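You operate a simulated robot arm through the tools that you are given. There is no shell and no other tool.

Carry out the task below with a simulated robot arm. There is one attempt and no reset: what you move stays moved.

TASK
Wind the old tape off the brass thread and tape it afresh.
Fine: brown crank back over one full turn, till all the old tape is off, tape arm on, three to five laps clockwise, arm away.

Only the result counts: the job must be done as asked and must still hold three seconds after the hand-in. Knocking over, shifting, dropping, spilling or breaking anything else fails it.

THE ROBOT
A 7-joint arm with a three-finger gripper, fixed in place. Base frame: the origin is at the foot of the arm, x ahead of it, y to its left, z up. Readings come in mm, degrees, newtons and seconds.
Its first joint turns from -166.0 to 166.0 degrees. Payload 2.69 kg.
The TCP is the grasp point between the finger pads, 30 mm short of the fingertips. In the tool frame z runs along the fingers and y along their closing line. The gripper opens to 128 mm. The gripper's body begins 117 mm behind the TCP.
Orientation is told as [roll, pitch, yaw] about the base's x, y, z axes, in that order, counted from this pose: with the fingers straight down and closing along the base's y, the tool's x points along the base's -x, its y along +y and its z along -z.

THE INTERFACE
- The arm moves only by the tool send_rows. Its argument "rows" is a list of rows, each a list of 6 numbers: the shift along the tool's x, y, z in mm, then the turn, a rotation vector about the tool's x, y, z in rad. In form: [[tx, ty, tz, wx, wy, wz], ...]. A call has 1 to 20 rows; each row is the pose to reach, as a shift and turn from the pose commanded when the call began, along the tool's axes at that moment. "hand" is the opening, from 0 (shut) to 1 (fully open), set as the call begins (left out, the last holds). Rows are played at 5 a second. More than 50 mm and 8.6 degrees between two rows, or a gripper value outside its range, and nothing of the call is played. A pose out of reach is approached as far as the arm can. The call stops where the force on the tool passes 60 N (or 10 N more than at its start, if that is more) or the arm is blocked; 0.2 s more then pass. Each finger halts on what it meets, pressing with about 41 N; the grip force reading is that of the motor and also rises with nothing between the fingers. The clock runs only during rows and for 0.2 s after the last one: add rows that repeat a pose to give the fingers time. It gives the time, the measured TCP pose, the force on the tool (base axes), the opening and the grip force at its end, in the units of the frame above (readings bear some noise), with the torque about the TCP (base axes, N m) and any sound that the robot's microphone picked up.
- Cameras (640 x 400 px; columns grow to the right, rows downward): "scene" is fixed at [219.2, 502.1, 1455.4]; the picture's right is [0.91, 0.42, 0.00], its down [0.32, -0.68, -0.66] and it looks along [-0.28, 0.59, -0.76] (base axes); focal length 251 px, centre (320, 200). "wrist" rides on the gripper at [58, 54, -131] in the tool frame; the picture's right is [-0.68, 0.74, 0.00], its down [-0.62, -0.57, -0.55] and it looks along [-0.40, -0.37, 0.84] (tool axes); focal length 234 px, centre (320, 200). There is no depth. A picture from a camera that has moved, and an enlarged one, comes with that camera's place and axes in the base frame and with its lens.
- camera(camera): a new picture of that camera. The clock stands still meanwhile.
- raise_lower(by): slides the trunk up (or, below 0, down) by that many mm; the arm rides with it, the base frame stays. It gives what a move gives, with no picture.
- enlarge(camera, box): a new picture of the part [left, top, right, bottom] of that camera's present view, enlarged. The clock stands still meanwhile.
- close_job(): hands the job in; it is judged then, once.

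Places have to be worked out from the pictures, the camera data and where the tool is seen. Open the gripper and draw the arm clear of the work before you hand the job in, unless the task says otherwise.

The tools are called by a JSON object that holds its "method" and its "body". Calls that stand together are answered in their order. send_rows: Moves the arm, as the interface text tells. Its arguments: {"type":"object","properties":{"rows":{"type":"array","items":{"type":"array","items":{"type":"number"}}},"hand":{"type":"number"}},"required":["rows"]} The other tools are called the same way: raise_lower (by) slides the trunk up or down; camera (camera) takes a picture; enlarge (camera, box) takes an enlarged picture of a part of a camera's view; close_job () hands the job in.

At the start:

```text
time: 0.0
eef_pos: [146.2, 571.4, 1281.6]
orientation: [0.0, 0.0, 0.0]
force: [0.3, -0.8, 0.4]
wrist_torque: [-0.06, 0.03, 0.02]
gripper_width: 127.9
gripper_force: 0.1
trunk travel left (down, up): [-150.0, 200.0]
```

scene: 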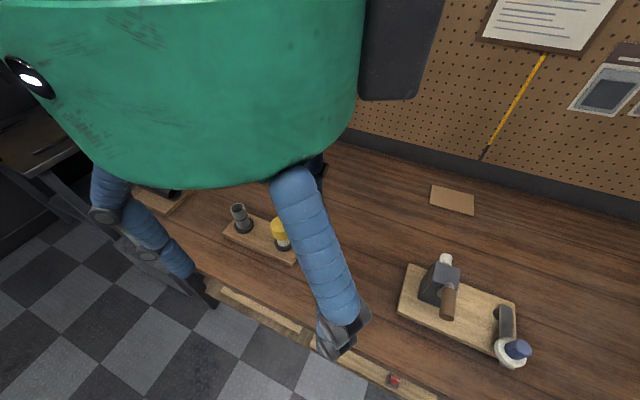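
wrist: 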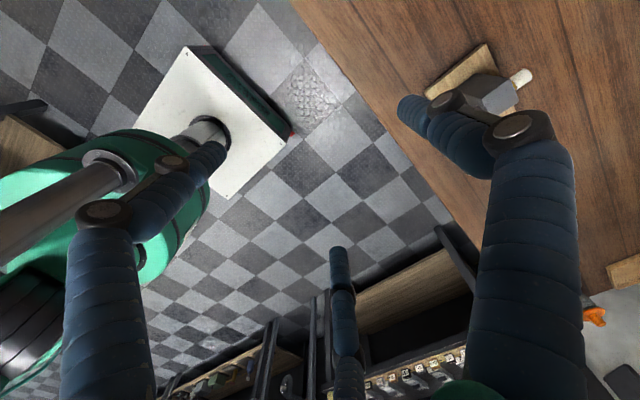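

I'll look closer at the bench device (brown crank, brass thread, tape arm) before moving anything.

{"method": "enlarge", "body": {"camera": "scene", "box": [380, 230, 560, 390]}}

{"method": "enlarge", "body": {"camera": "scene", "box": [120, 160, 400, 390]}}

{"method": "enlarge", "body": {"camera": "scene", "box": [470, 0, 640, 130]}}

{"method": "camera", "body": {"camera": "wrist"}}

```text
2.50 times, centred on (470, 310) of scene
camera zoom: at [219.2, 502.1, 1455.4], right [0.91, 0.42, 0.0], down [0.32, -0.68, -0.66], along [-0.28, 0.59, -0.76], focal length 627 px, centre (-55, -75)
```

zoom: 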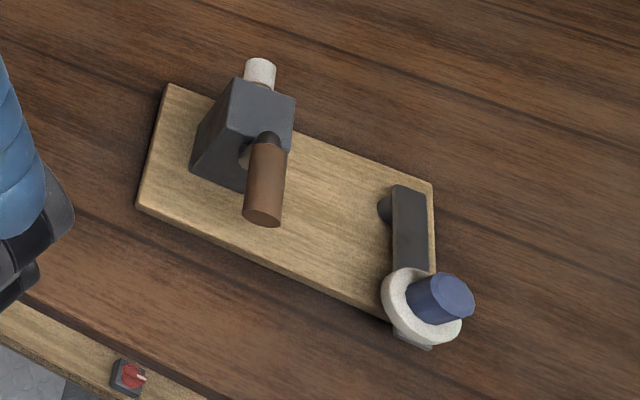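

```text
1.74 times, centred on (260, 275) of scene
camera zoom: at [219.2, 502.1, 1455.4], right [0.91, 0.42, 0.0], down [0.32, -0.68, -0.66], along [-0.28, 0.59, -0.76], focal length 436 px, centre (424, 70)
```

zoom: 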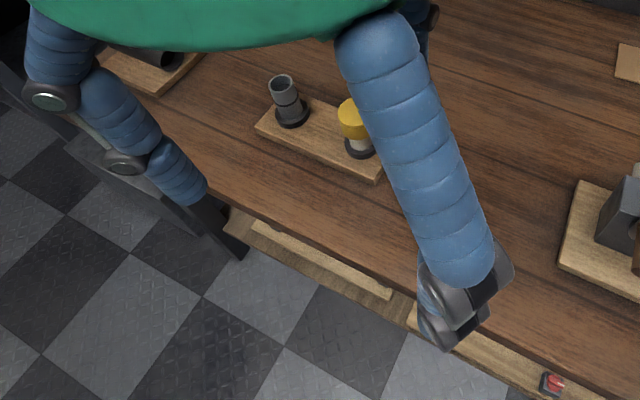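

```text
3.08 times, centred on (555, 65) of scene
camera zoom: at [219.2, 502.1, 1455.4], right [0.91, 0.42, 0.0], down [0.32, -0.68, -0.66], along [-0.28, 0.59, -0.76], focal length 771 px, centre (-403, 615)
```

zoom: 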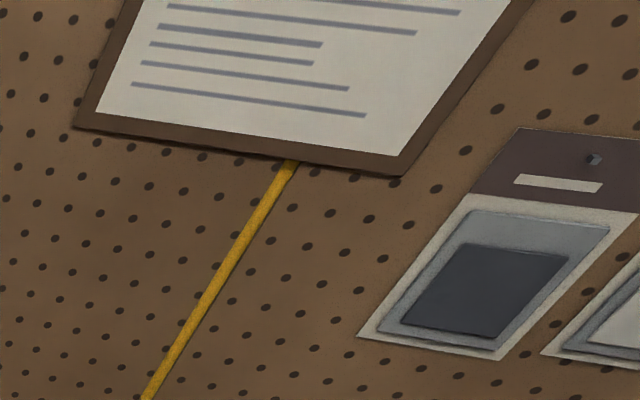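

```text
taken
camera wrist: at [88.8, 626.2, 1412.4], right [0.68, 0.74, 0.0], down [0.62, -0.57, 0.55], along [0.4, -0.37, -0.84], focal length 234 px, centre (320, 200)
```

wrist: 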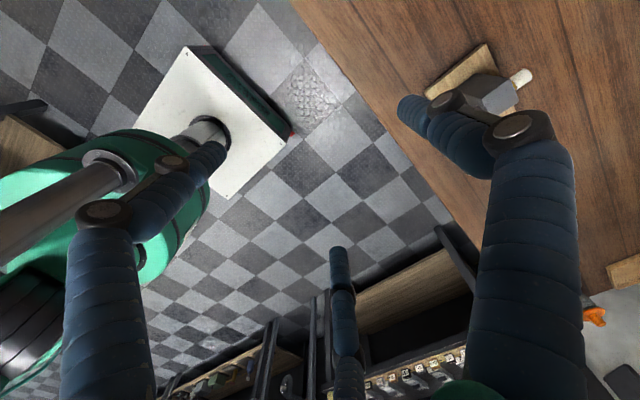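

The pictures are hard to read: I'm not sure which parts belong to my hand. I'll half close the gripper in place and see what changes in both pictures.

{"method": "send_rows", "body": {"rows": [[0, 0, 0, 0, 0, 0], [0, 0, 0, 0, 0, 0], [0, 0, 0, 0, 0, 0]], "hand": 0.2}}

{"method": "camera", "body": {"camera": "scene"}}

{"method": "camera", "body": {"camera": "wrist"}}

```text
time: 0.8
eef_pos: [147.4, 571.2, 1281.4]
orientation: [-0.1, 0.1, -0.1]
force: [-0.3, -0.3, -0.5]
wrist_torque: [0.02, 0.0, 0.01]
gripper_width: 25.7
gripper_force: 0.1
trunk travel left (down, up): [-150.0, 200.0]
```

```text
taken
```

scene: 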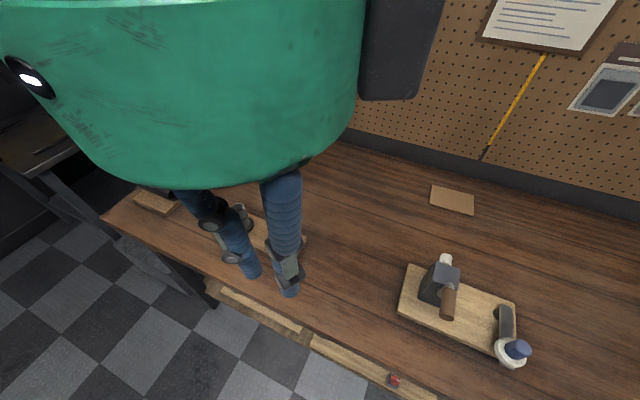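

```text
taken
camera wrist: at [88.8, 626.2, 1412.4], right [0.68, 0.74, 0.0], down [0.62, -0.57, 0.55], along [0.4, -0.37, -0.84], focal length 234 px, centre (320, 200)
```

wrist: 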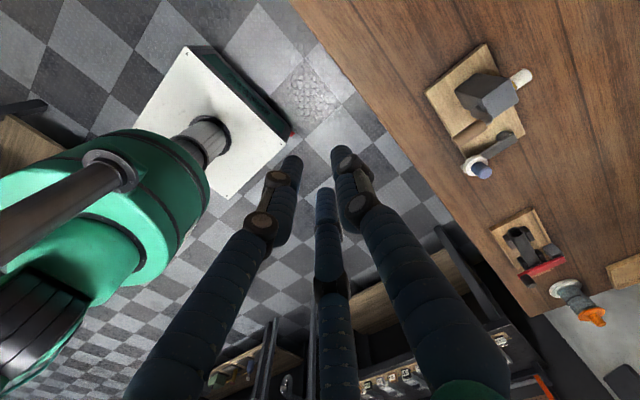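

The hand is the green palm with blue fingers, and the device is the board with the dark block. I'll enlarge it from both cameras to triangulate its parts.

{"method": "enlarge", "body": {"camera": "scene", "box": [390, 240, 540, 375]}}

{"method": "enlarge", "body": {"camera": "wrist", "box": [410, 30, 570, 190]}}

{"method": "enlarge", "body": {"camera": "wrist", "box": [470, 190, 640, 350]}}

{"method": "enlarge", "body": {"camera": "scene", "box": [130, 150, 330, 300]}}

```text
2.96 times, centred on (465, 308) of scene
camera zoom: at [219.2, 502.1, 1455.4], right [0.91, 0.42, 0.0], down [0.32, -0.68, -0.66], along [-0.28, 0.59, -0.76], focal length 743 px, centre (-110, -118)
```

zoom: 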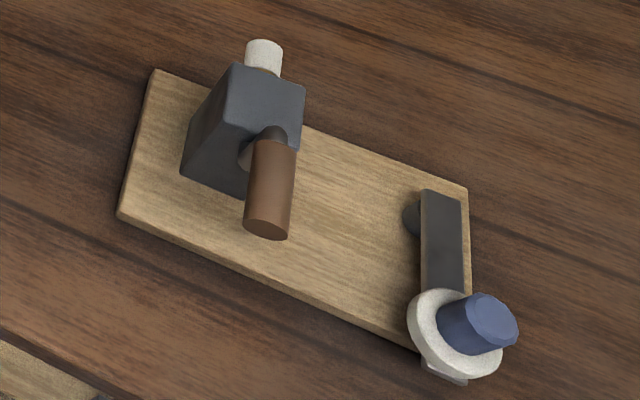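

```text
2.50 times, centred on (490, 110) of wrist
camera zoom: at [88.8, 626.2, 1412.4], right [0.68, 0.74, 0.0], down [0.62, -0.57, 0.55], along [0.4, -0.37, -0.84], focal length 585 px, centre (-105, 425)
```

zoom: 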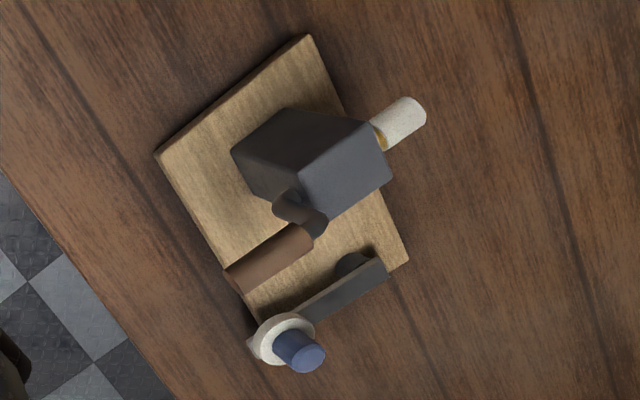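

```text
2.50 times, centred on (555, 270) of wrist
camera zoom: at [88.8, 626.2, 1412.4], right [0.68, 0.74, 0.0], down [0.62, -0.57, 0.55], along [0.4, -0.37, -0.84], focal length 585 px, centre (-268, 25)
```

zoom: 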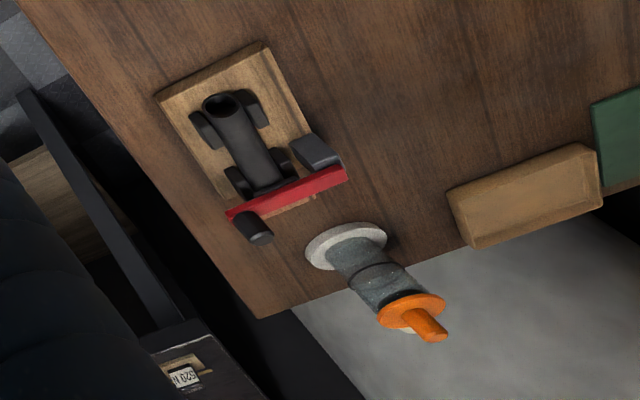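

```text
2.67 times, centred on (230, 225) of scene
camera zoom: at [219.2, 502.1, 1455.4], right [0.91, 0.42, 0.0], down [0.32, -0.68, -0.66], along [-0.28, 0.59, -0.76], focal length 668 px, centre (560, 133)
```

zoom: 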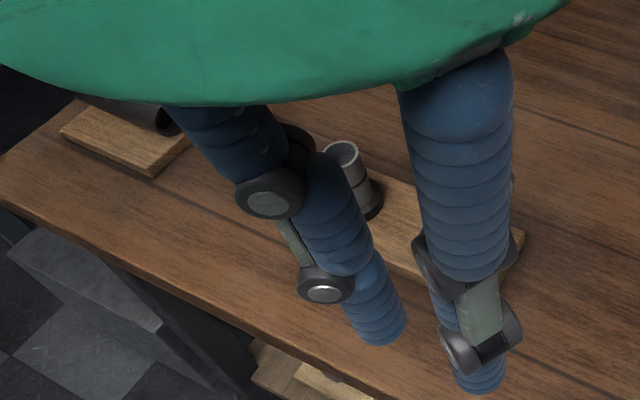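

From both views, the board covers about x 297–538, y 733–864, with its top near z 870. The block reaches z 977, the brown handle lies along y near x 364, z 991, and the tape roll is near (490, 733). I'll yaw the hand +90° and shift it to about (306, 688, 1135), so the wrist camera looks onto the device.

{"method": "send_rows", "body": {"rows": [[-15, 11, 0, 0, 0, -0.1428], [-30, 22, 0, 0, 0, -0.2856], [-45, 32, 10, 0, 0, -0.4284], [-60, 43, 30, 0, 0, -0.5712], [-75, 54, 50, 0, 0, -0.714], [-90, 65, 70, 0, 0, -0.8568], [-105, 76, 90, 0, 0, -0.9996], [-120, 87, 105, 0, 0, -1.1424], [-135, 98, 120, 0, 0, -1.2852], [-150, 108, 135, 0, 0, -1.428], [-160, 117, 146, 0, 0, -1.5708]]}}

{"method": "camera", "body": {"camera": "wrist"}}

{"method": "camera", "body": {"camera": "scene"}}

```text
time: 3.2
eef_pos: [305.5, 688.1, 1135.9]
orientation: [0.0, 0.0, 90.1]
force: [-0.4, 0.4, 0.2]
wrist_torque: [-0.02, -0.01, 0.0]
gripper_width: 25.7
gripper_force: 0.1
trunk travel left (down, up): [-150.0, 200.0]
```

```text
taken
camera wrist: at [253.3, 630.6, 1266.6], right [-0.74, 0.67, 0.0], down [0.56, 0.62, 0.55], along [0.37, 0.4, -0.84], focal length 234 px, centre (320, 200)
```

wrist: 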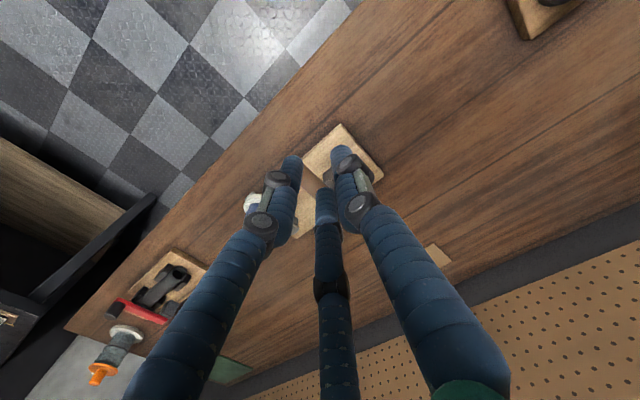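

```text
taken
```

scene: 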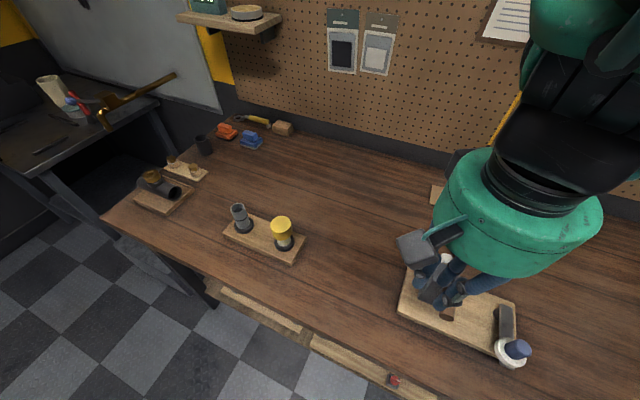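

The closed fingers cover the device. I'll shift sideways to about (187, 795, 1135) so the device appears to the left of the fingers.

{"method": "send_rows", "body": {"rows": [[-27, 30, 0, 0, 0, 0], [-54, 60, 0, 0, 0, 0], [-81, 90, 0, 0, 0, 0], [-107, 118, 0, 0, 0, 0], [-107, 118, 0, 0, 0, 0]]}}

{"method": "camera", "body": {"camera": "wrist"}}

{"method": "enlarge", "body": {"camera": "wrist", "box": [140, 60, 320, 240]}}

```text
time: 4.4
eef_pos: [187.5, 794.9, 1134.1]
orientation: [0.0, 0.1, 89.9]
force: [0.2, 0.3, -0.5]
wrist_torque: [-0.06, -0.08, -0.04]
gripper_width: 25.7
gripper_force: 0.0
trunk travel left (down, up): [-150.0, 200.0]
```

```text
taken
camera wrist: at [134.8, 738.0, 1264.4], right [-0.74, 0.68, 0.0], down [0.57, 0.62, 0.55], along [0.37, 0.4, -0.84], focal length 234 px, centre (320, 200)
```

wrist: 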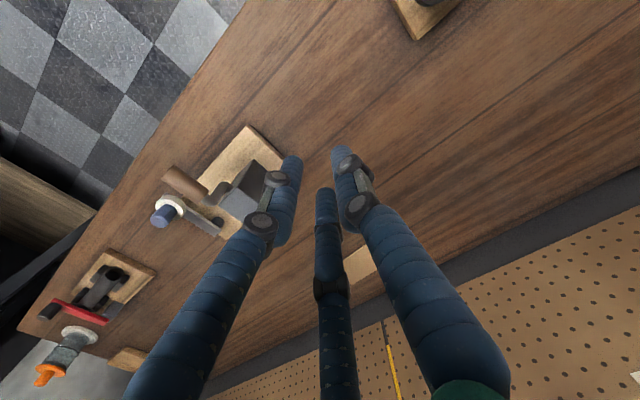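

```text
2.22 times, centred on (230, 150) of wrist
camera zoom: at [134.8, 738.0, 1264.4], right [-0.74, 0.68, 0.0], down [0.57, 0.62, 0.55], along [0.37, 0.4, -0.84], focal length 520 px, centre (520, 311)
```

zoom: 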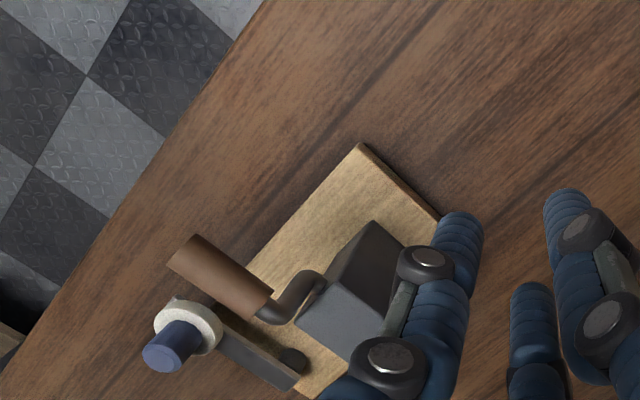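

The left finger hides the thread end. I'll move the hand over and past the device, to about (434, 838) at the same height, for a plan view above the fingertips.

{"method": "send_rows", "body": {"rows": [[-7, -41, 0, 0, 0, 0], [-14, -82, 0, 0, 0, 0], [-21, -123, 0, 0, 0, 0], [-28, -164, 0, 0, 0, 0], [-36, -205, 0, 0, 0, 0], [-43, -246, 0, 0, 0, 0], [-43, -246, 0, 0, 0, 0]]}}

{"method": "camera", "body": {"camera": "wrist"}}

{"method": "enlarge", "body": {"camera": "wrist", "box": [220, 0, 420, 160]}}

```text
time: 6.0
eef_pos: [433.3, 840.6, 1133.7]
orientation: [0.0, 0.1, 90.0]
force: [-0.4, -1.0, -1.6]
wrist_torque: [-0.02, 0.09, 0.01]
gripper_width: 25.5
gripper_force: 0.0
trunk travel left (down, up): [-150.0, 200.0]
```

```text
taken
camera wrist: at [380.8, 782.2, 1264.4], right [-0.74, 0.68, 0.0], down [0.57, 0.62, 0.55], along [0.37, 0.4, -0.84], focal length 234 px, centre (320, 200)
```

wrist: 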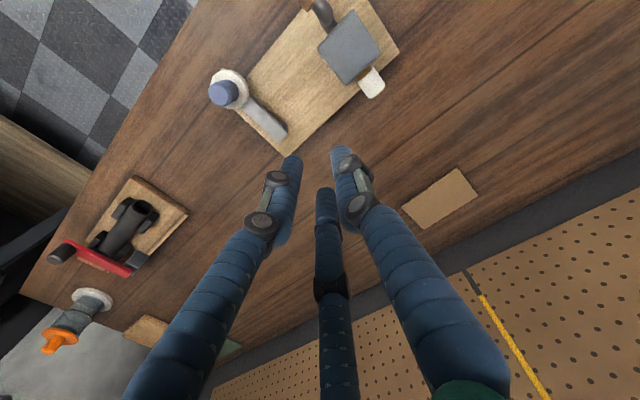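

```text
2.50 times, centred on (320, 80) of wrist
camera zoom: at [380.8, 782.2, 1264.4], right [-0.74, 0.68, 0.0], down [0.57, 0.62, 0.55], along [0.37, 0.4, -0.84], focal length 585 px, centre (320, 500)
```

zoom: 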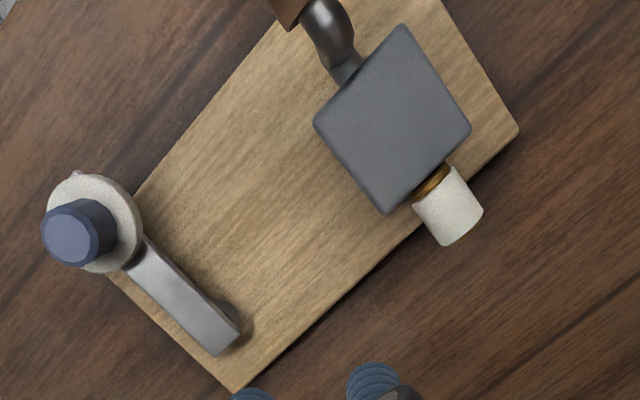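

This gives a clear plan view of the brass thread with white tape, the tape arm lying along y at x≈499, and the roll with its upright blue knob near (502, 733). I'll zoom in on the details.

{"method": "enlarge", "body": {"camera": "wrist", "box": [330, 40, 400, 110]}}

{"method": "enlarge", "body": {"camera": "wrist", "box": [200, 50, 300, 150]}}

{"method": "enlarge", "body": {"camera": "wrist", "box": [290, 0, 390, 60]}}

{"method": "enlarge", "body": {"camera": "wrist", "box": [20, 160, 220, 360]}}

```text
5.71 times, centred on (365, 75) of wrist
camera zoom: at [380.8, 782.2, 1264.4], right [-0.74, 0.68, 0.0], down [0.57, 0.62, 0.55], along [0.37, 0.4, -0.84], focal length 1338 px, centre (63, 914)
```

zoom: 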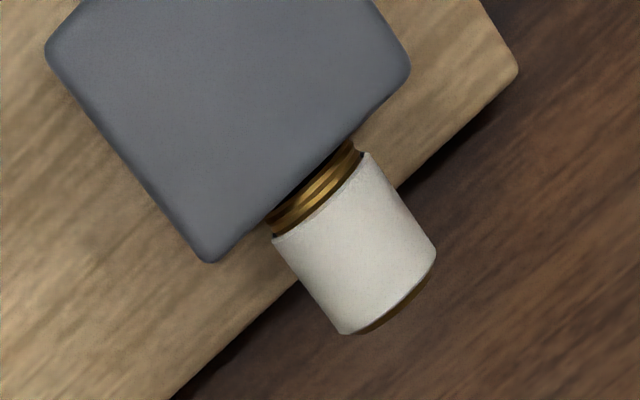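

```text
4.00 times, centred on (250, 100) of wrist
camera zoom: at [380.8, 782.2, 1264.4], right [-0.74, 0.68, 0.0], down [0.57, 0.62, 0.55], along [0.37, 0.4, -0.84], focal length 937 px, centre (600, 600)
```

zoom: 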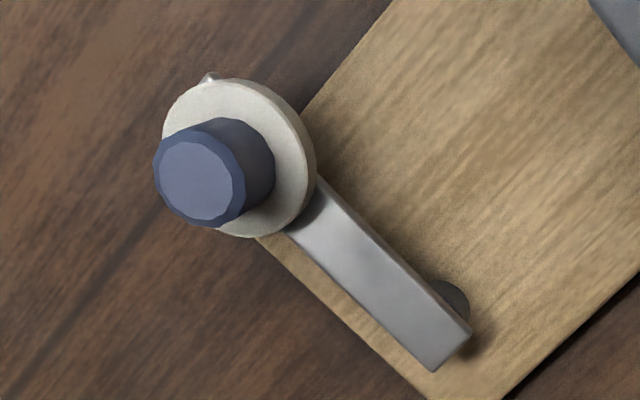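

```text
6.40 times, centred on (340, 30) of wrist
camera zoom: at [380.8, 782.2, 1264.4], right [-0.74, 0.68, 0.0], down [0.57, 0.62, 0.55], along [0.37, 0.4, -0.84], focal length 1499 px, centre (192, 1288)
```

zoom: 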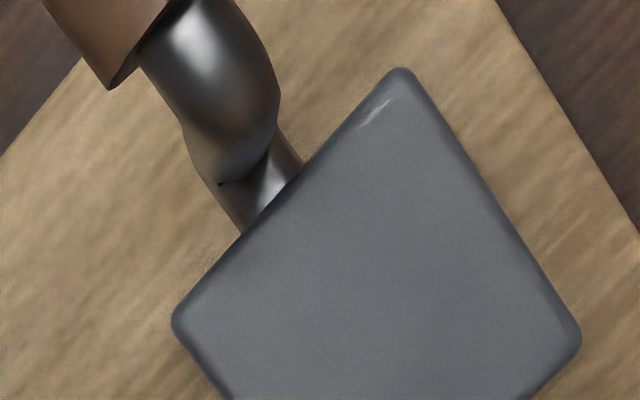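

```text
2.00 times, centred on (120, 260) of wrist
camera zoom: at [380.8, 782.2, 1264.4], right [-0.74, 0.68, 0.0], down [0.57, 0.62, 0.55], along [0.37, 0.4, -0.84], focal length 468 px, centre (720, 80)
```

zoom: 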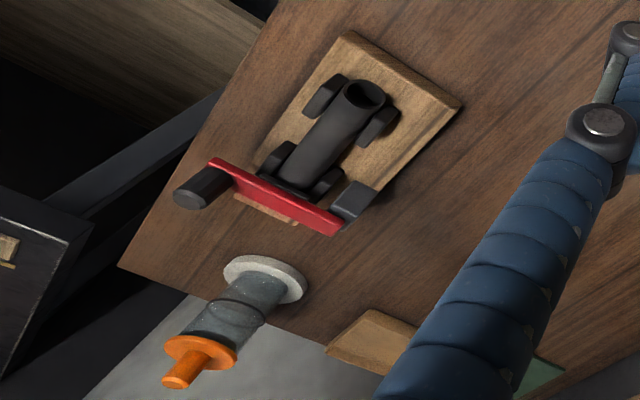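

Silhouettes from several views put the spindle axis at x≈359, z≈950. The handle is at the top of its orbit at x≈359, z≈1004 (about 22 mm across, y 711–762), so the crank radius is about 54. I'll go above the handle at (359, 730, 1110) with the hand open about 58 mm and check alignment.

{"method": "send_rows", "body": {"rows": [[22, 15, 0, 0, 0, 0], [44, 30, 0, 0, 0, 0], [66, 45, 0, 0, 0, 0], [88, 60, 0, 0, 0, 0], [110, 74, 0, 0, 0, 0], [110, 74, 12, 0, 0, 0], [110, 74, 24, 0, 0, 0], [110, 74, 24, 0, 0, 0]], "hand": 0.45}}

{"method": "camera", "body": {"camera": "scene"}}

{"method": "camera", "body": {"camera": "wrist"}}

{"method": "enlarge", "body": {"camera": "scene", "box": [380, 220, 540, 380]}}

```text
time: 7.8
eef_pos: [359.1, 728.3, 1111.0]
orientation: [0.0, 0.0, 90.0]
force: [-0.5, -0.4, 0.1]
wrist_torque: [-0.07, -0.01, 0.01]
gripper_width: 57.5
gripper_force: 0.1
trunk travel left (down, up): [-150.0, 200.0]
```

```text
taken
```

scene: 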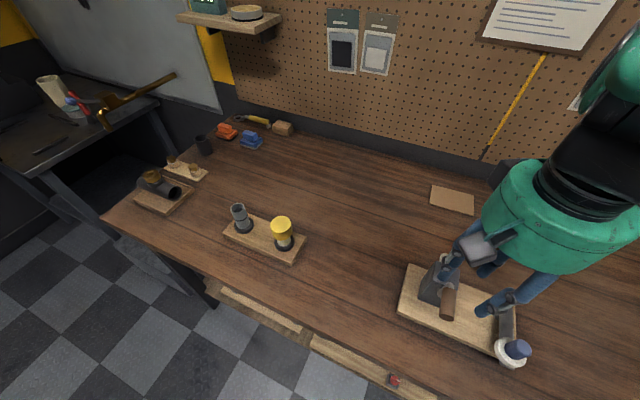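

```text
taken
camera wrist: at [306.6, 671.6, 1241.3], right [-0.74, 0.68, 0.0], down [0.57, 0.62, 0.55], along [0.37, 0.4, -0.84], focal length 234 px, centre (320, 200)
```

wrist: 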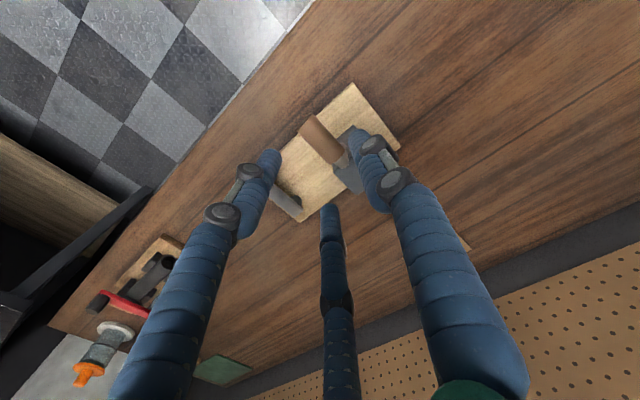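

```text
2.50 times, centred on (460, 300) of scene
camera zoom: at [219.2, 502.1, 1455.4], right [0.91, 0.42, 0.0], down [0.32, -0.68, -0.66], along [-0.28, 0.59, -0.76], focal length 627 px, centre (-30, -50)
```

zoom: 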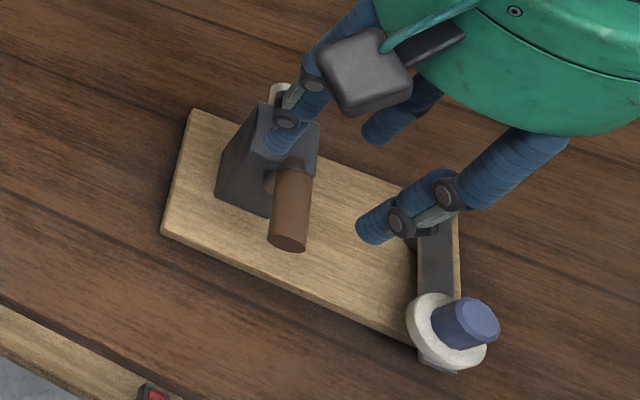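

The fingertips sit where predicted and straddle the handle. I'll descend 93 mm so the handle lies between the pads, then close.

{"method": "send_rows", "body": {"rows": [[0, 0, 20, 0, 0, 0], [0, 0, 40, 0, 0, 0], [0, 0, 60, 0, 0, 0], [0, 0, 76, 0, 0, 0], [0, 0, 86, 0, 0, 0], [0, 0, 93, 0, 0, 0], [0, 0, 93, 0, 0, 0]]}}

{"method": "enlarge", "body": {"camera": "scene", "box": [380, 220, 540, 380]}}

{"method": "enlarge", "body": {"camera": "wrist", "box": [220, 60, 440, 260]}}

```text
time: 9.4
eef_pos: [360.9, 729.0, 1019.1]
orientation: [0.0, -0.1, 90.0]
force: [0.1, -0.8, -0.4]
wrist_torque: [0.0, -0.03, 0.02]
gripper_width: 57.7
gripper_force: 0.1
trunk travel left (down, up): [-150.0, 200.0]
```

```text
2.50 times, centred on (460, 300) of scene
camera zoom: at [219.2, 502.1, 1455.4], right [0.91, 0.42, 0.0], down [0.32, -0.68, -0.66], along [-0.28, 0.59, -0.76], focal length 627 px, centre (-30, -50)
```

zoom: 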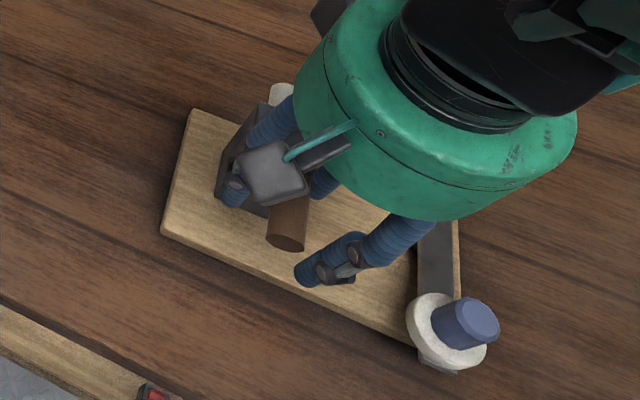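

```text
2.00 times, centred on (330, 160) of wrist
camera zoom: at [307.6, 671.1, 1148.9], right [-0.74, 0.68, 0.0], down [0.57, 0.62, 0.55], along [0.37, 0.4, -0.84], focal length 468 px, centre (300, 280)
```

zoom: 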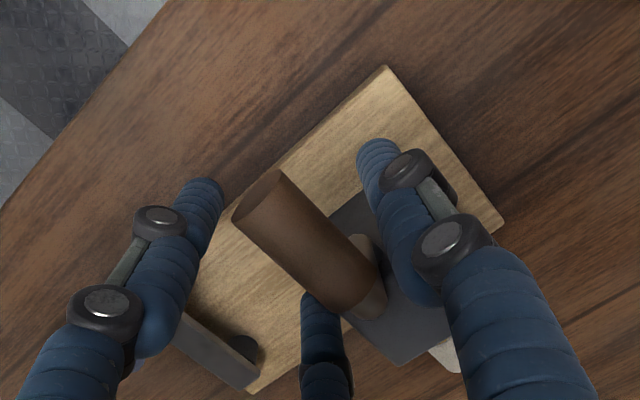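

The handle lies between the thumb and the two opposing fingers. I'll close on it and give the fingers time.

{"method": "send_rows", "body": {"rows": [[0, 0, 0, 0, 0, 0], [0, 0, 0, 0, 0, 0], [0, 0, 0, 0, 0, 0]], "hand": 0.0}}

{"method": "enlarge", "body": {"camera": "wrist", "box": [220, 60, 440, 260]}}

{"method": "enlarge", "body": {"camera": "scene", "box": [380, 220, 540, 380]}}

```text
time: 10.2
eef_pos: [360.7, 728.9, 1019.1]
orientation: [0.0, 0.0, 90.0]
force: [-0.3, 3.5, 1.0]
wrist_torque: [0.15, 0.0, 0.0]
gripper_width: 35.2
gripper_force: 41.3
trunk travel left (down, up): [-150.0, 200.0]
```

```text
2.00 times, centred on (330, 160) of wrist
camera zoom: at [307.5, 671.2, 1149.2], right [-0.74, 0.68, 0.0], down [0.57, 0.62, 0.55], along [0.37, 0.4, -0.84], focal length 468 px, centre (300, 280)
```

zoom: 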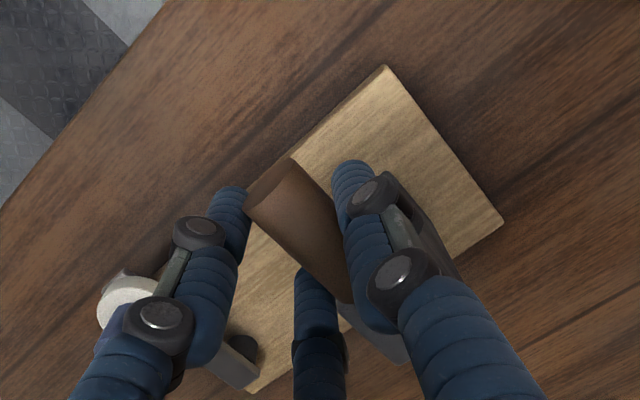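

```text
2.50 times, centred on (460, 300) of scene
camera zoom: at [219.2, 502.1, 1455.4], right [0.91, 0.42, 0.0], down [0.32, -0.68, -0.66], along [-0.28, 0.59, -0.76], focal length 627 px, centre (-30, -50)
```

zoom: 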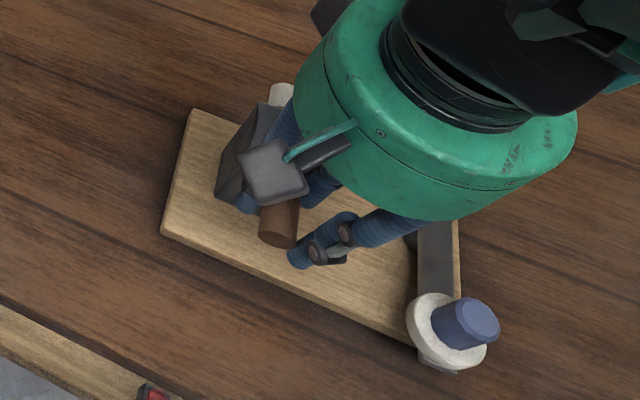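

The grip holds with 41 N, and the crank was nudged a few degrees towards −x. I'll try about 30° of the orbit in the "back" direction (top towards −x, counter-clockwise seen from the crank side) and watch the forces.

{"method": "send_rows", "body": {"rows": [[0, 4.6, 0.8, 0, 0, 0], [0, 9.2, 2, 0, 0, 0], [0, 13.7, 3.5, 0, 0, 0], [0, 17.9, 5.5, 0, 0, 0], [0, 22, 7.8, 0, 0, 0], [0, 25.9, 10.5, 0, 0, 0], [0, 25.9, 10.5, 0, 0, 0]]}}

{"method": "enlarge", "body": {"camera": "wrist", "box": [220, 60, 440, 260]}}

{"method": "enlarge", "body": {"camera": "scene", "box": [380, 220, 540, 380]}}

```text
time: 11.8
eef_pos: [334.3, 728.6, 1007.6]
orientation: [0.0, 0.0, 90.1]
force: [8.4, 4.5, 0.3]
wrist_torque: [0.47, -0.41, -0.08]
gripper_width: 35.3
gripper_force: 41.1
trunk travel left (down, up): [-150.0, 200.0]
```

```text
2.00 times, centred on (330, 160) of wrist
camera zoom: at [281.5, 670.7, 1137.7], right [-0.74, 0.68, 0.0], down [0.57, 0.62, 0.55], along [0.37, 0.4, -0.84], focal length 468 px, centre (300, 280)
```

zoom: 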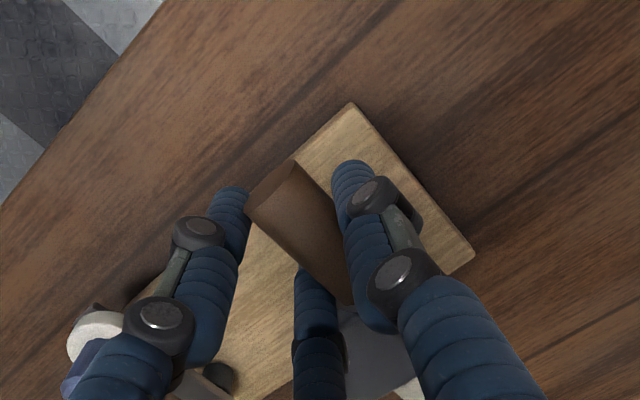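

```text
2.50 times, centred on (460, 300) of scene
camera zoom: at [219.2, 502.1, 1455.4], right [0.91, 0.42, 0.0], down [0.32, -0.68, -0.66], along [-0.28, 0.59, -0.76], focal length 627 px, centre (-30, -50)
```

zoom: 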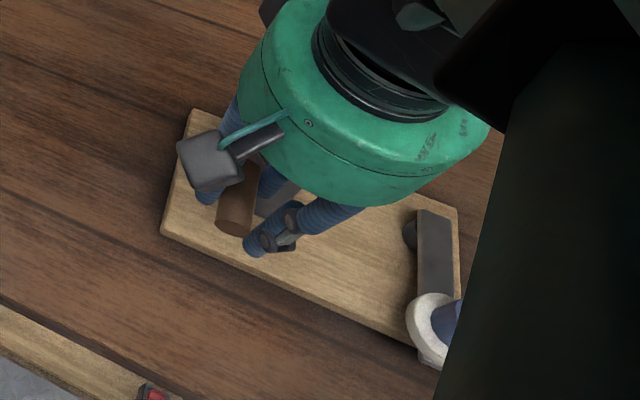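

The crank follows with only about 8 N of resistance. I'll continue along the arc another 60°.

{"method": "send_rows", "body": {"rows": [[0, 7.0, 6.3, 0, 0, 0], [0, 12.8, 13.7, 0, 0, 0], [0, 17.2, 22.0, 0, 0, 0], [0, 20.1, 31.0, 0, 0, 0], [0, 21.4, 40.3, 0, 0, 0], [0, 21.1, 49.7, 0, 0, 0], [0, 21.1, 49.7, 0, 0, 0]]}}

{"method": "enlarge", "body": {"camera": "scene", "box": [380, 220, 540, 380]}}

{"method": "camera", "body": {"camera": "wrist"}}

```text
time: 13.4
eef_pos: [314.4, 728.7, 959.6]
orientation: [0.0, -0.1, 89.8]
force: [30.0, -3.4, 12.8]
wrist_torque: [0.61, -0.71, -1.41]
gripper_width: 35.1
gripper_force: 41.3
trunk travel left (down, up): [-150.0, 200.0]
```

```text
2.50 times, centred on (460, 300) of scene
camera zoom: at [219.2, 502.1, 1455.4], right [0.91, 0.42, 0.0], down [0.32, -0.68, -0.66], along [-0.28, 0.59, -0.76], focal length 627 px, centre (-30, -50)
```

zoom: 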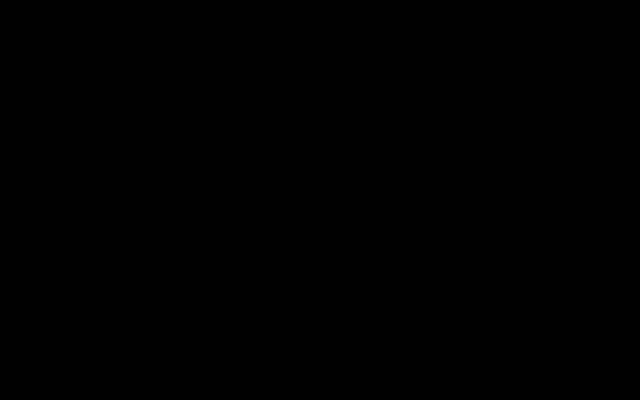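

```text
taken
camera wrist: at [262.4, 670.3, 1089.5], right [-0.74, 0.68, 0.0], down [0.57, 0.61, 0.55], along [0.37, 0.41, -0.84], focal length 234 px, centre (320, 200)
```

wrist: 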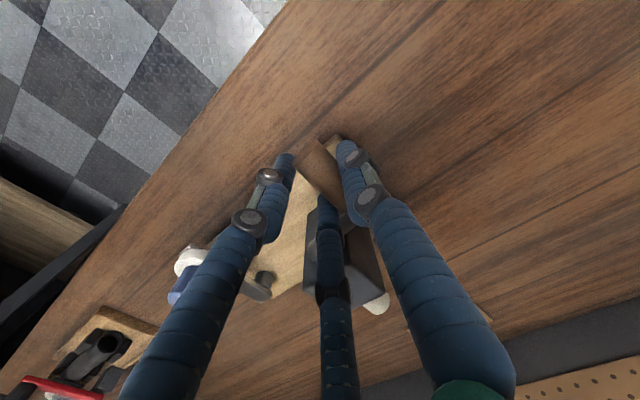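

The motion is going fine, but the 30 N is mostly radial, so my orbit is slightly too wide. A three-point fit gives a TCP orbit centre of about (368, 965) and R≈53–54. I'll continue on the corrected arc through the lower left.

{"method": "send_rows", "body": {"rows": [[0, -1.9, 0.8, 0, 0, 0], [0, -3.8, 9.8, 0, 0, 0], [0, -7.3, 18.4, 0, 0, 0], [0, -12.2, 26.2, 0, 0, 0], [0, -18.4, 33.1, 0, 0, 0], [0, -18.4, 33.1, 0, 0, 0]]}}

{"method": "camera", "body": {"camera": "wrist"}}

{"method": "enlarge", "body": {"camera": "wrist", "box": [220, 120, 440, 340]}}

```text
time: 14.8
eef_pos: [333.9, 727.3, 923.9]
orientation: [0.1, 0.1, 90.0]
force: [15.8, -14.8, 7.1]
wrist_torque: [-0.12, 0.27, -1.35]
gripper_width: 34.9
gripper_force: 40.6
trunk travel left (down, up): [-150.0, 200.0]
```

```text
taken
camera wrist: at [281.0, 669.3, 1054.0], right [-0.74, 0.68, 0.0], down [0.57, 0.62, 0.55], along [0.37, 0.4, -0.84], focal length 234 px, centre (320, 200)
```

wrist: 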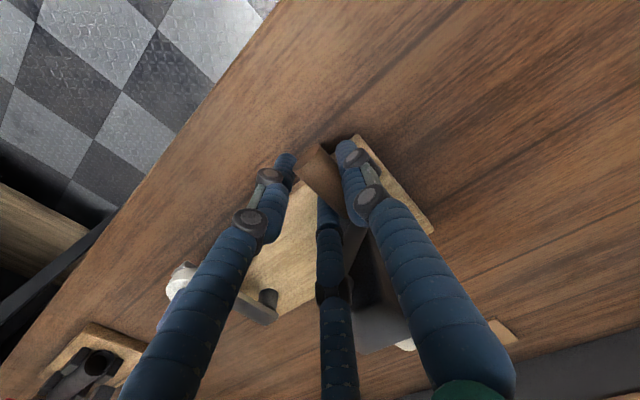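

```text
1.82 times, centred on (330, 230) of wrist
camera zoom: at [281.0, 669.3, 1054.0], right [-0.74, 0.68, 0.0], down [0.57, 0.62, 0.55], along [0.37, 0.4, -0.84], focal length 426 px, centre (302, 146)
```

zoom: 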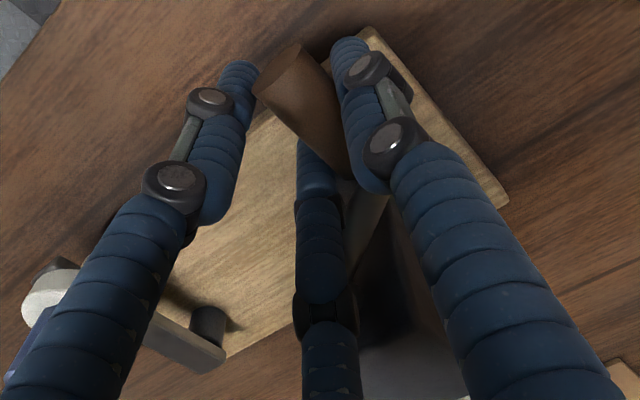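

The crank is tracking, and the tape still shows. I'll continue through the bottom with a slightly smaller radius and a 1 mm y relief. The fingertips stay about 10 mm above the board.

{"method": "send_rows", "body": {"rows": [[1, -8.0, 5.2, 0, 0, 0], [1, -16.1, 9.5, 0, 0, 0], [1, -24.8, 12.4, 0, 0, 0], [1, -33.9, 13.6, 0, 0, 0], [1, -43, 13.3, 0, 0, 0], [1, -43, 13.3, 0, 0, 0]]}}

{"method": "camera", "body": {"camera": "wrist"}}

{"method": "camera", "body": {"camera": "scene"}}

```text
time: 16.2
eef_pos: [375.6, 727.4, 913.2]
orientation: [0.0, 0.0, 90.0]
force: [-2.9, -9.8, 0.1]
wrist_torque: [-0.1, -0.16, -0.18]
gripper_width: 34.9
gripper_force: 41.4
trunk travel left (down, up): [-150.0, 200.0]
```

```text
taken
camera wrist: at [322.5, 669.4, 1042.5], right [-0.74, 0.68, 0.0], down [0.57, 0.62, 0.55], along [0.37, 0.4, -0.84], focal length 234 px, centre (320, 200)
```

wrist: 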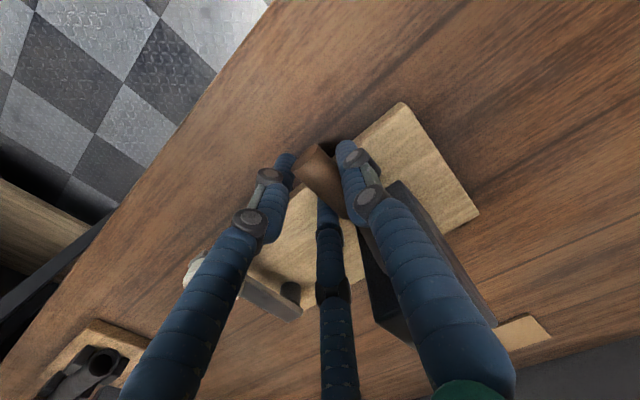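

```text
taken
```

scene: 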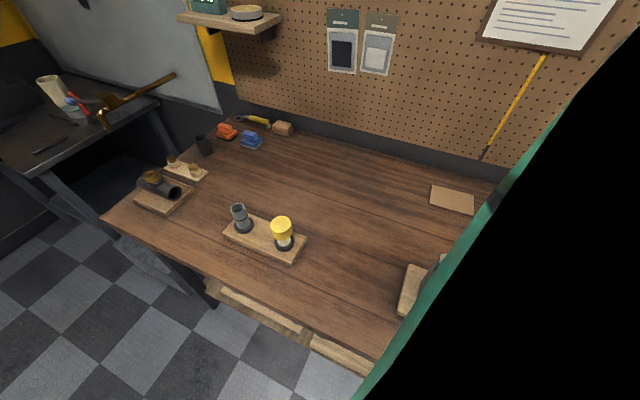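

Forces are low at the bottom. I'll continue up the right side; the fingertips stay about 30 mm clear of the tape roll.

{"method": "send_rows", "body": {"rows": [[0.5, -9, -1.9, 0, 0, 0], [0.5, -17.4, -5.3, 0, 0, 0], [0.5, -25.2, -10.2, 0, 0, 0], [0.5, -32, -16.3, 0, 0, 0], [0.5, -37.6, -23.5, 0, 0, 0], [0.5, -37.6, -23.5, 0, 0, 0]]}}

{"method": "camera", "body": {"camera": "wrist"}}

```text
time: 17.6
eef_pos: [413.0, 727.8, 936.2]
orientation: [-0.1, 0.2, 89.9]
force: [-12.0, -3.7, 0.1]
wrist_torque: [-0.42, -0.27, 0.14]
gripper_width: 35.1
gripper_force: 40.6
trunk travel left (down, up): [-150.0, 200.0]
```

```text
taken
camera wrist: at [359.3, 668.8, 1066.6], right [-0.74, 0.68, 0.0], down [0.57, 0.62, 0.55], along [0.37, 0.4, -0.84], focal length 234 px, centre (320, 200)
```

wrist: 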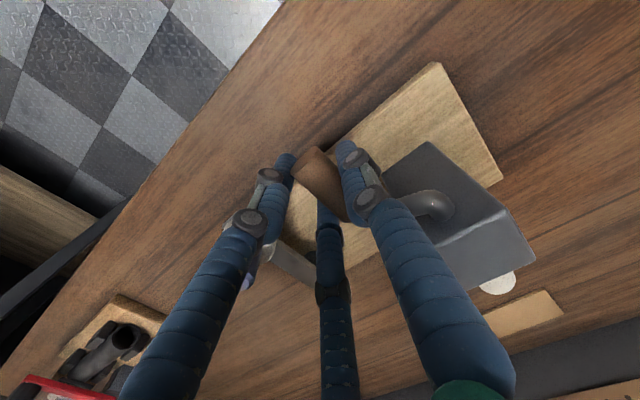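

The thread end is visible at the right, so I'll zoom in to see how the tape is doing.

{"method": "enlarge", "body": {"camera": "wrist", "box": [440, 240, 560, 330]}}

{"method": "enlarge", "body": {"camera": "wrist", "box": [200, 120, 480, 320]}}

```text
4.44 times, centred on (500, 285) of wrist
camera zoom: at [359.3, 668.8, 1066.6], right [-0.74, 0.68, 0.0], down [0.57, 0.62, 0.55], along [0.37, 0.4, -0.84], focal length 1041 px, centre (-480, -178)
```

zoom: 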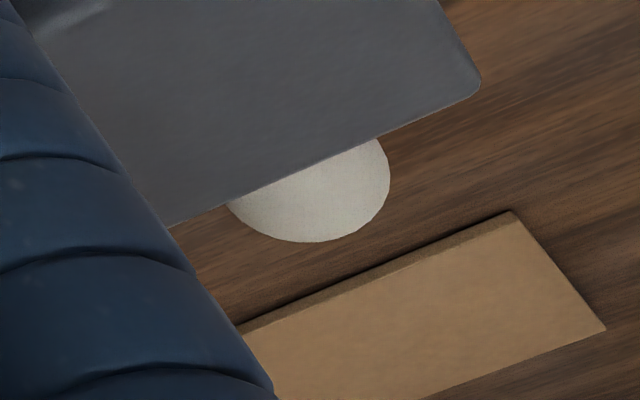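

```text
2.00 times, centred on (340, 220) of wrist
camera zoom: at [359.3, 668.8, 1066.6], right [-0.74, 0.68, 0.0], down [0.57, 0.62, 0.55], along [0.37, 0.4, -0.84], focal length 468 px, centre (280, 160)
```

zoom: 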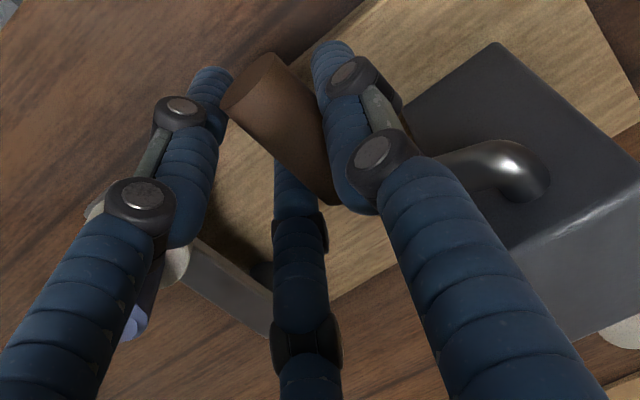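

The tape is still on after about 2/3 of a turn, as expected. I'll continue upward on the right side.

{"method": "send_rows", "body": {"rows": [[0, -4.1, -8.1, 0, 0, 0], [0, -6.9, -16.8, 0, 0, 0], [0, -8.0, -25.9, 0, 0, 0], [0, -7.6, -35.0, 0, 0, 0], [0, -5.7, -44.0, 0, 0, 0], [0, -2.3, -52.4, 0, 0, 0], [0, -2.3, -52.4, 0, 0, 0]]}}

{"method": "camera", "body": {"camera": "wrist"}}

{"method": "camera", "body": {"camera": "scene"}}

```text
time: 19.2
eef_pos: [414.9, 728.2, 988.6]
orientation: [0.0, 0.0, 90.0]
force: [-4.1, -7.9, 0.6]
wrist_torque: [-0.51, -0.27, 0.8]
gripper_width: 35.2
gripper_force: 41.1
trunk travel left (down, up): [-150.0, 200.0]
```

```text
taken
camera wrist: at [361.3, 669.9, 1118.8], right [-0.74, 0.68, 0.0], down [0.57, 0.62, 0.55], along [0.37, 0.4, -0.84], focal length 234 px, centre (320, 200)
```

wrist: 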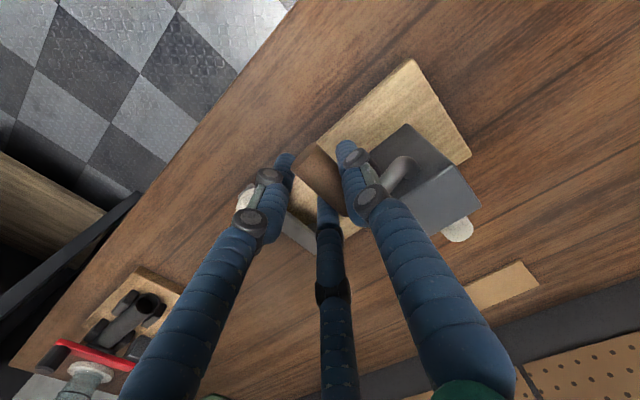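

```text
taken
```

scene: 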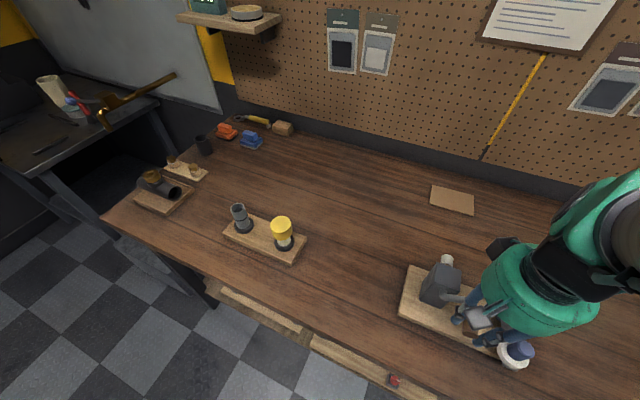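

{"method": "enlarge", "body": {"camera": "scene", "box": [390, 235, 530, 375]}}

{"method": "enlarge", "body": {"camera": "wrist", "box": [360, 120, 500, 260]}}

```text
2.86 times, centred on (460, 305) of scene
camera zoom: at [219.2, 502.1, 1455.4], right [0.91, 0.42, 0.0], down [0.32, -0.68, -0.66], along [-0.28, 0.59, -0.76], focal length 716 px, centre (-80, -100)
```

zoom: 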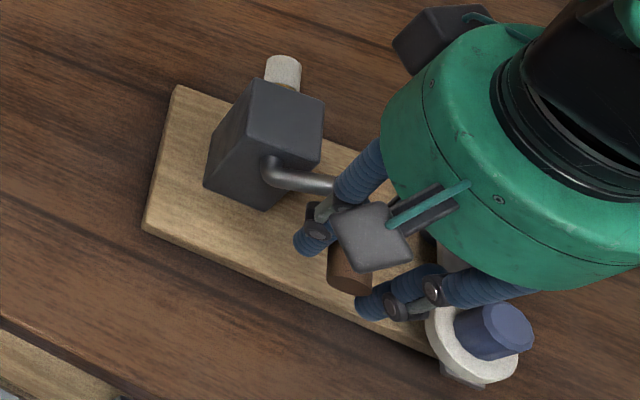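

```text
2.86 times, centred on (430, 190) of wrist
camera zoom: at [361.3, 669.9, 1118.8], right [-0.74, 0.68, 0.0], down [0.57, 0.62, 0.55], along [0.37, 0.4, -0.84], focal length 669 px, centre (6, 229)
```

zoom: 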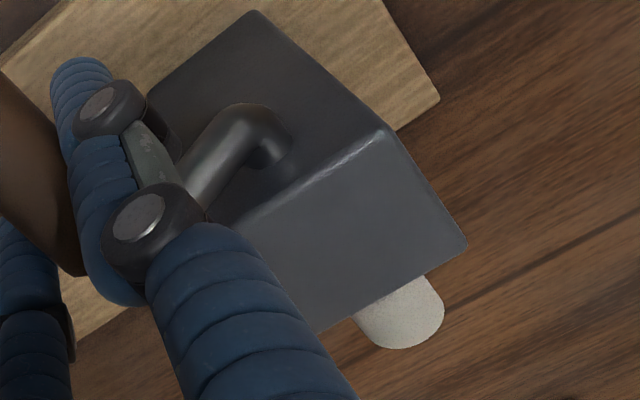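

I'll carry on over the top and past one full turn.

{"method": "send_rows", "body": {"rows": [[0, 4.4, -7.8, 0, 0, 0], [0, 10.5, -14.6, 0, 0, 0], [0, 17.7, -20.2, 0, 0, 0], [0, 25.8, -24.5, 0, 0, 0], [0, 34.5, -27.4, 0, 0, 0], [0, 43.6, -28.6, 0, 0, 0], [0, 52.7, -28.3, 0, 0, 0], [0, 61.7, -26.4, 0, 0, 0], [0, 61.7, -26.4, 0, 0, 0]]}}

{"method": "enlarge", "body": {"camera": "scene", "box": [390, 235, 530, 375]}}

{"method": "camera", "body": {"camera": "wrist"}}

```text
time: 21.2
eef_pos: [353.4, 727.3, 1014.8]
orientation: [0.0, -0.1, 90.0]
force: [4.6, 8.2, 2.0]
wrist_torque: [0.17, -0.26, 0.45]
gripper_width: 35.3
gripper_force: 40.8
trunk travel left (down, up): [-150.0, 200.0]
```

```text
2.86 times, centred on (460, 305) of scene
camera zoom: at [219.2, 502.1, 1455.4], right [0.91, 0.42, 0.0], down [0.32, -0.68, -0.66], along [-0.28, 0.59, -0.76], focal length 716 px, centre (-80, -100)
```

zoom: 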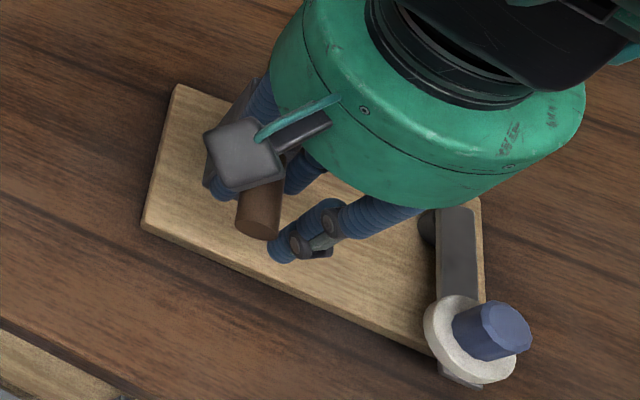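

```text
taken
camera wrist: at [300.3, 669.6, 1145.1], right [-0.74, 0.68, 0.0], down [0.57, 0.62, 0.55], along [0.37, 0.4, -0.84], focal length 234 px, centre (320, 200)
```

wrist: 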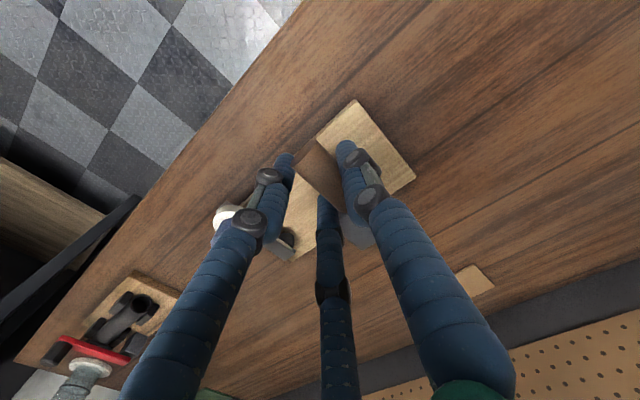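

That is just over one full turn. I'll continue another 70° or so, to where the thread end comes into wrist view.

{"method": "send_rows", "body": {"rows": [[0, 8.4, 3.4, 0, 0, 0], [0, 16.2, 8.3, 0, 0, 0], [0, 23, 14.4, 0, 0, 0], [0, 28.6, 21.6, 0, 0, 0], [0, 32.9, 29.7, 0, 0, 0], [0, 35.8, 38.4, 0, 0, 0], [0, 37, 47.5, 0, 0, 0], [0, 37, 47.5, 0, 0, 0]]}}

{"method": "camera", "body": {"camera": "wrist"}}

{"method": "enlarge", "body": {"camera": "wrist", "box": [300, 220, 440, 340]}}

{"method": "camera", "body": {"camera": "scene"}}

```text
time: 23.0
eef_pos: [318.6, 725.5, 966.7]
orientation: [0.2, -0.1, 89.9]
force: [24.8, -3.3, 6.3]
wrist_torque: [0.42, -0.62, -1.23]
gripper_width: 35.1
gripper_force: 41.3
trunk travel left (down, up): [-150.0, 200.0]
```

```text
taken
camera wrist: at [264.5, 668.1, 1097.5], right [-0.74, 0.68, 0.0], down [0.57, 0.62, 0.55], along [0.37, 0.4, -0.84], focal length 234 px, centre (320, 200)
```

wrist: 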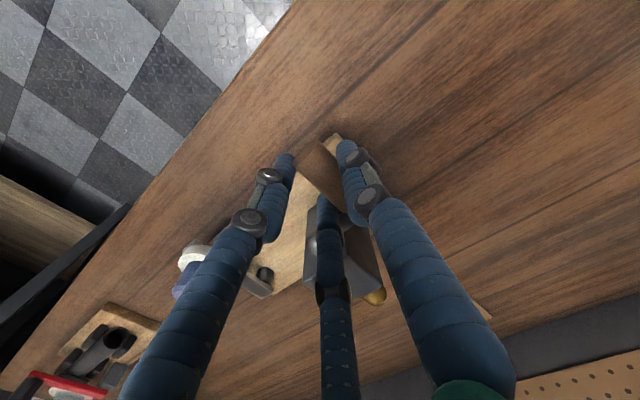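

```text
3.33 times, centred on (370, 280) of wrist
camera zoom: at [264.5, 668.1, 1097.5], right [-0.74, 0.68, 0.0], down [0.57, 0.62, 0.55], along [0.37, 0.4, -0.84], focal length 781 px, centre (153, -67)
```

zoom: 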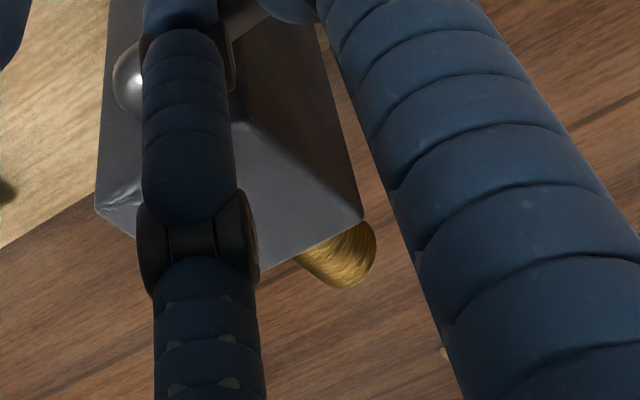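

```text
taken
```

scene: 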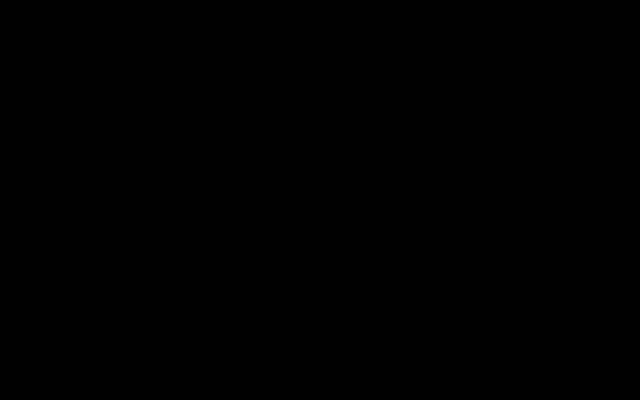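

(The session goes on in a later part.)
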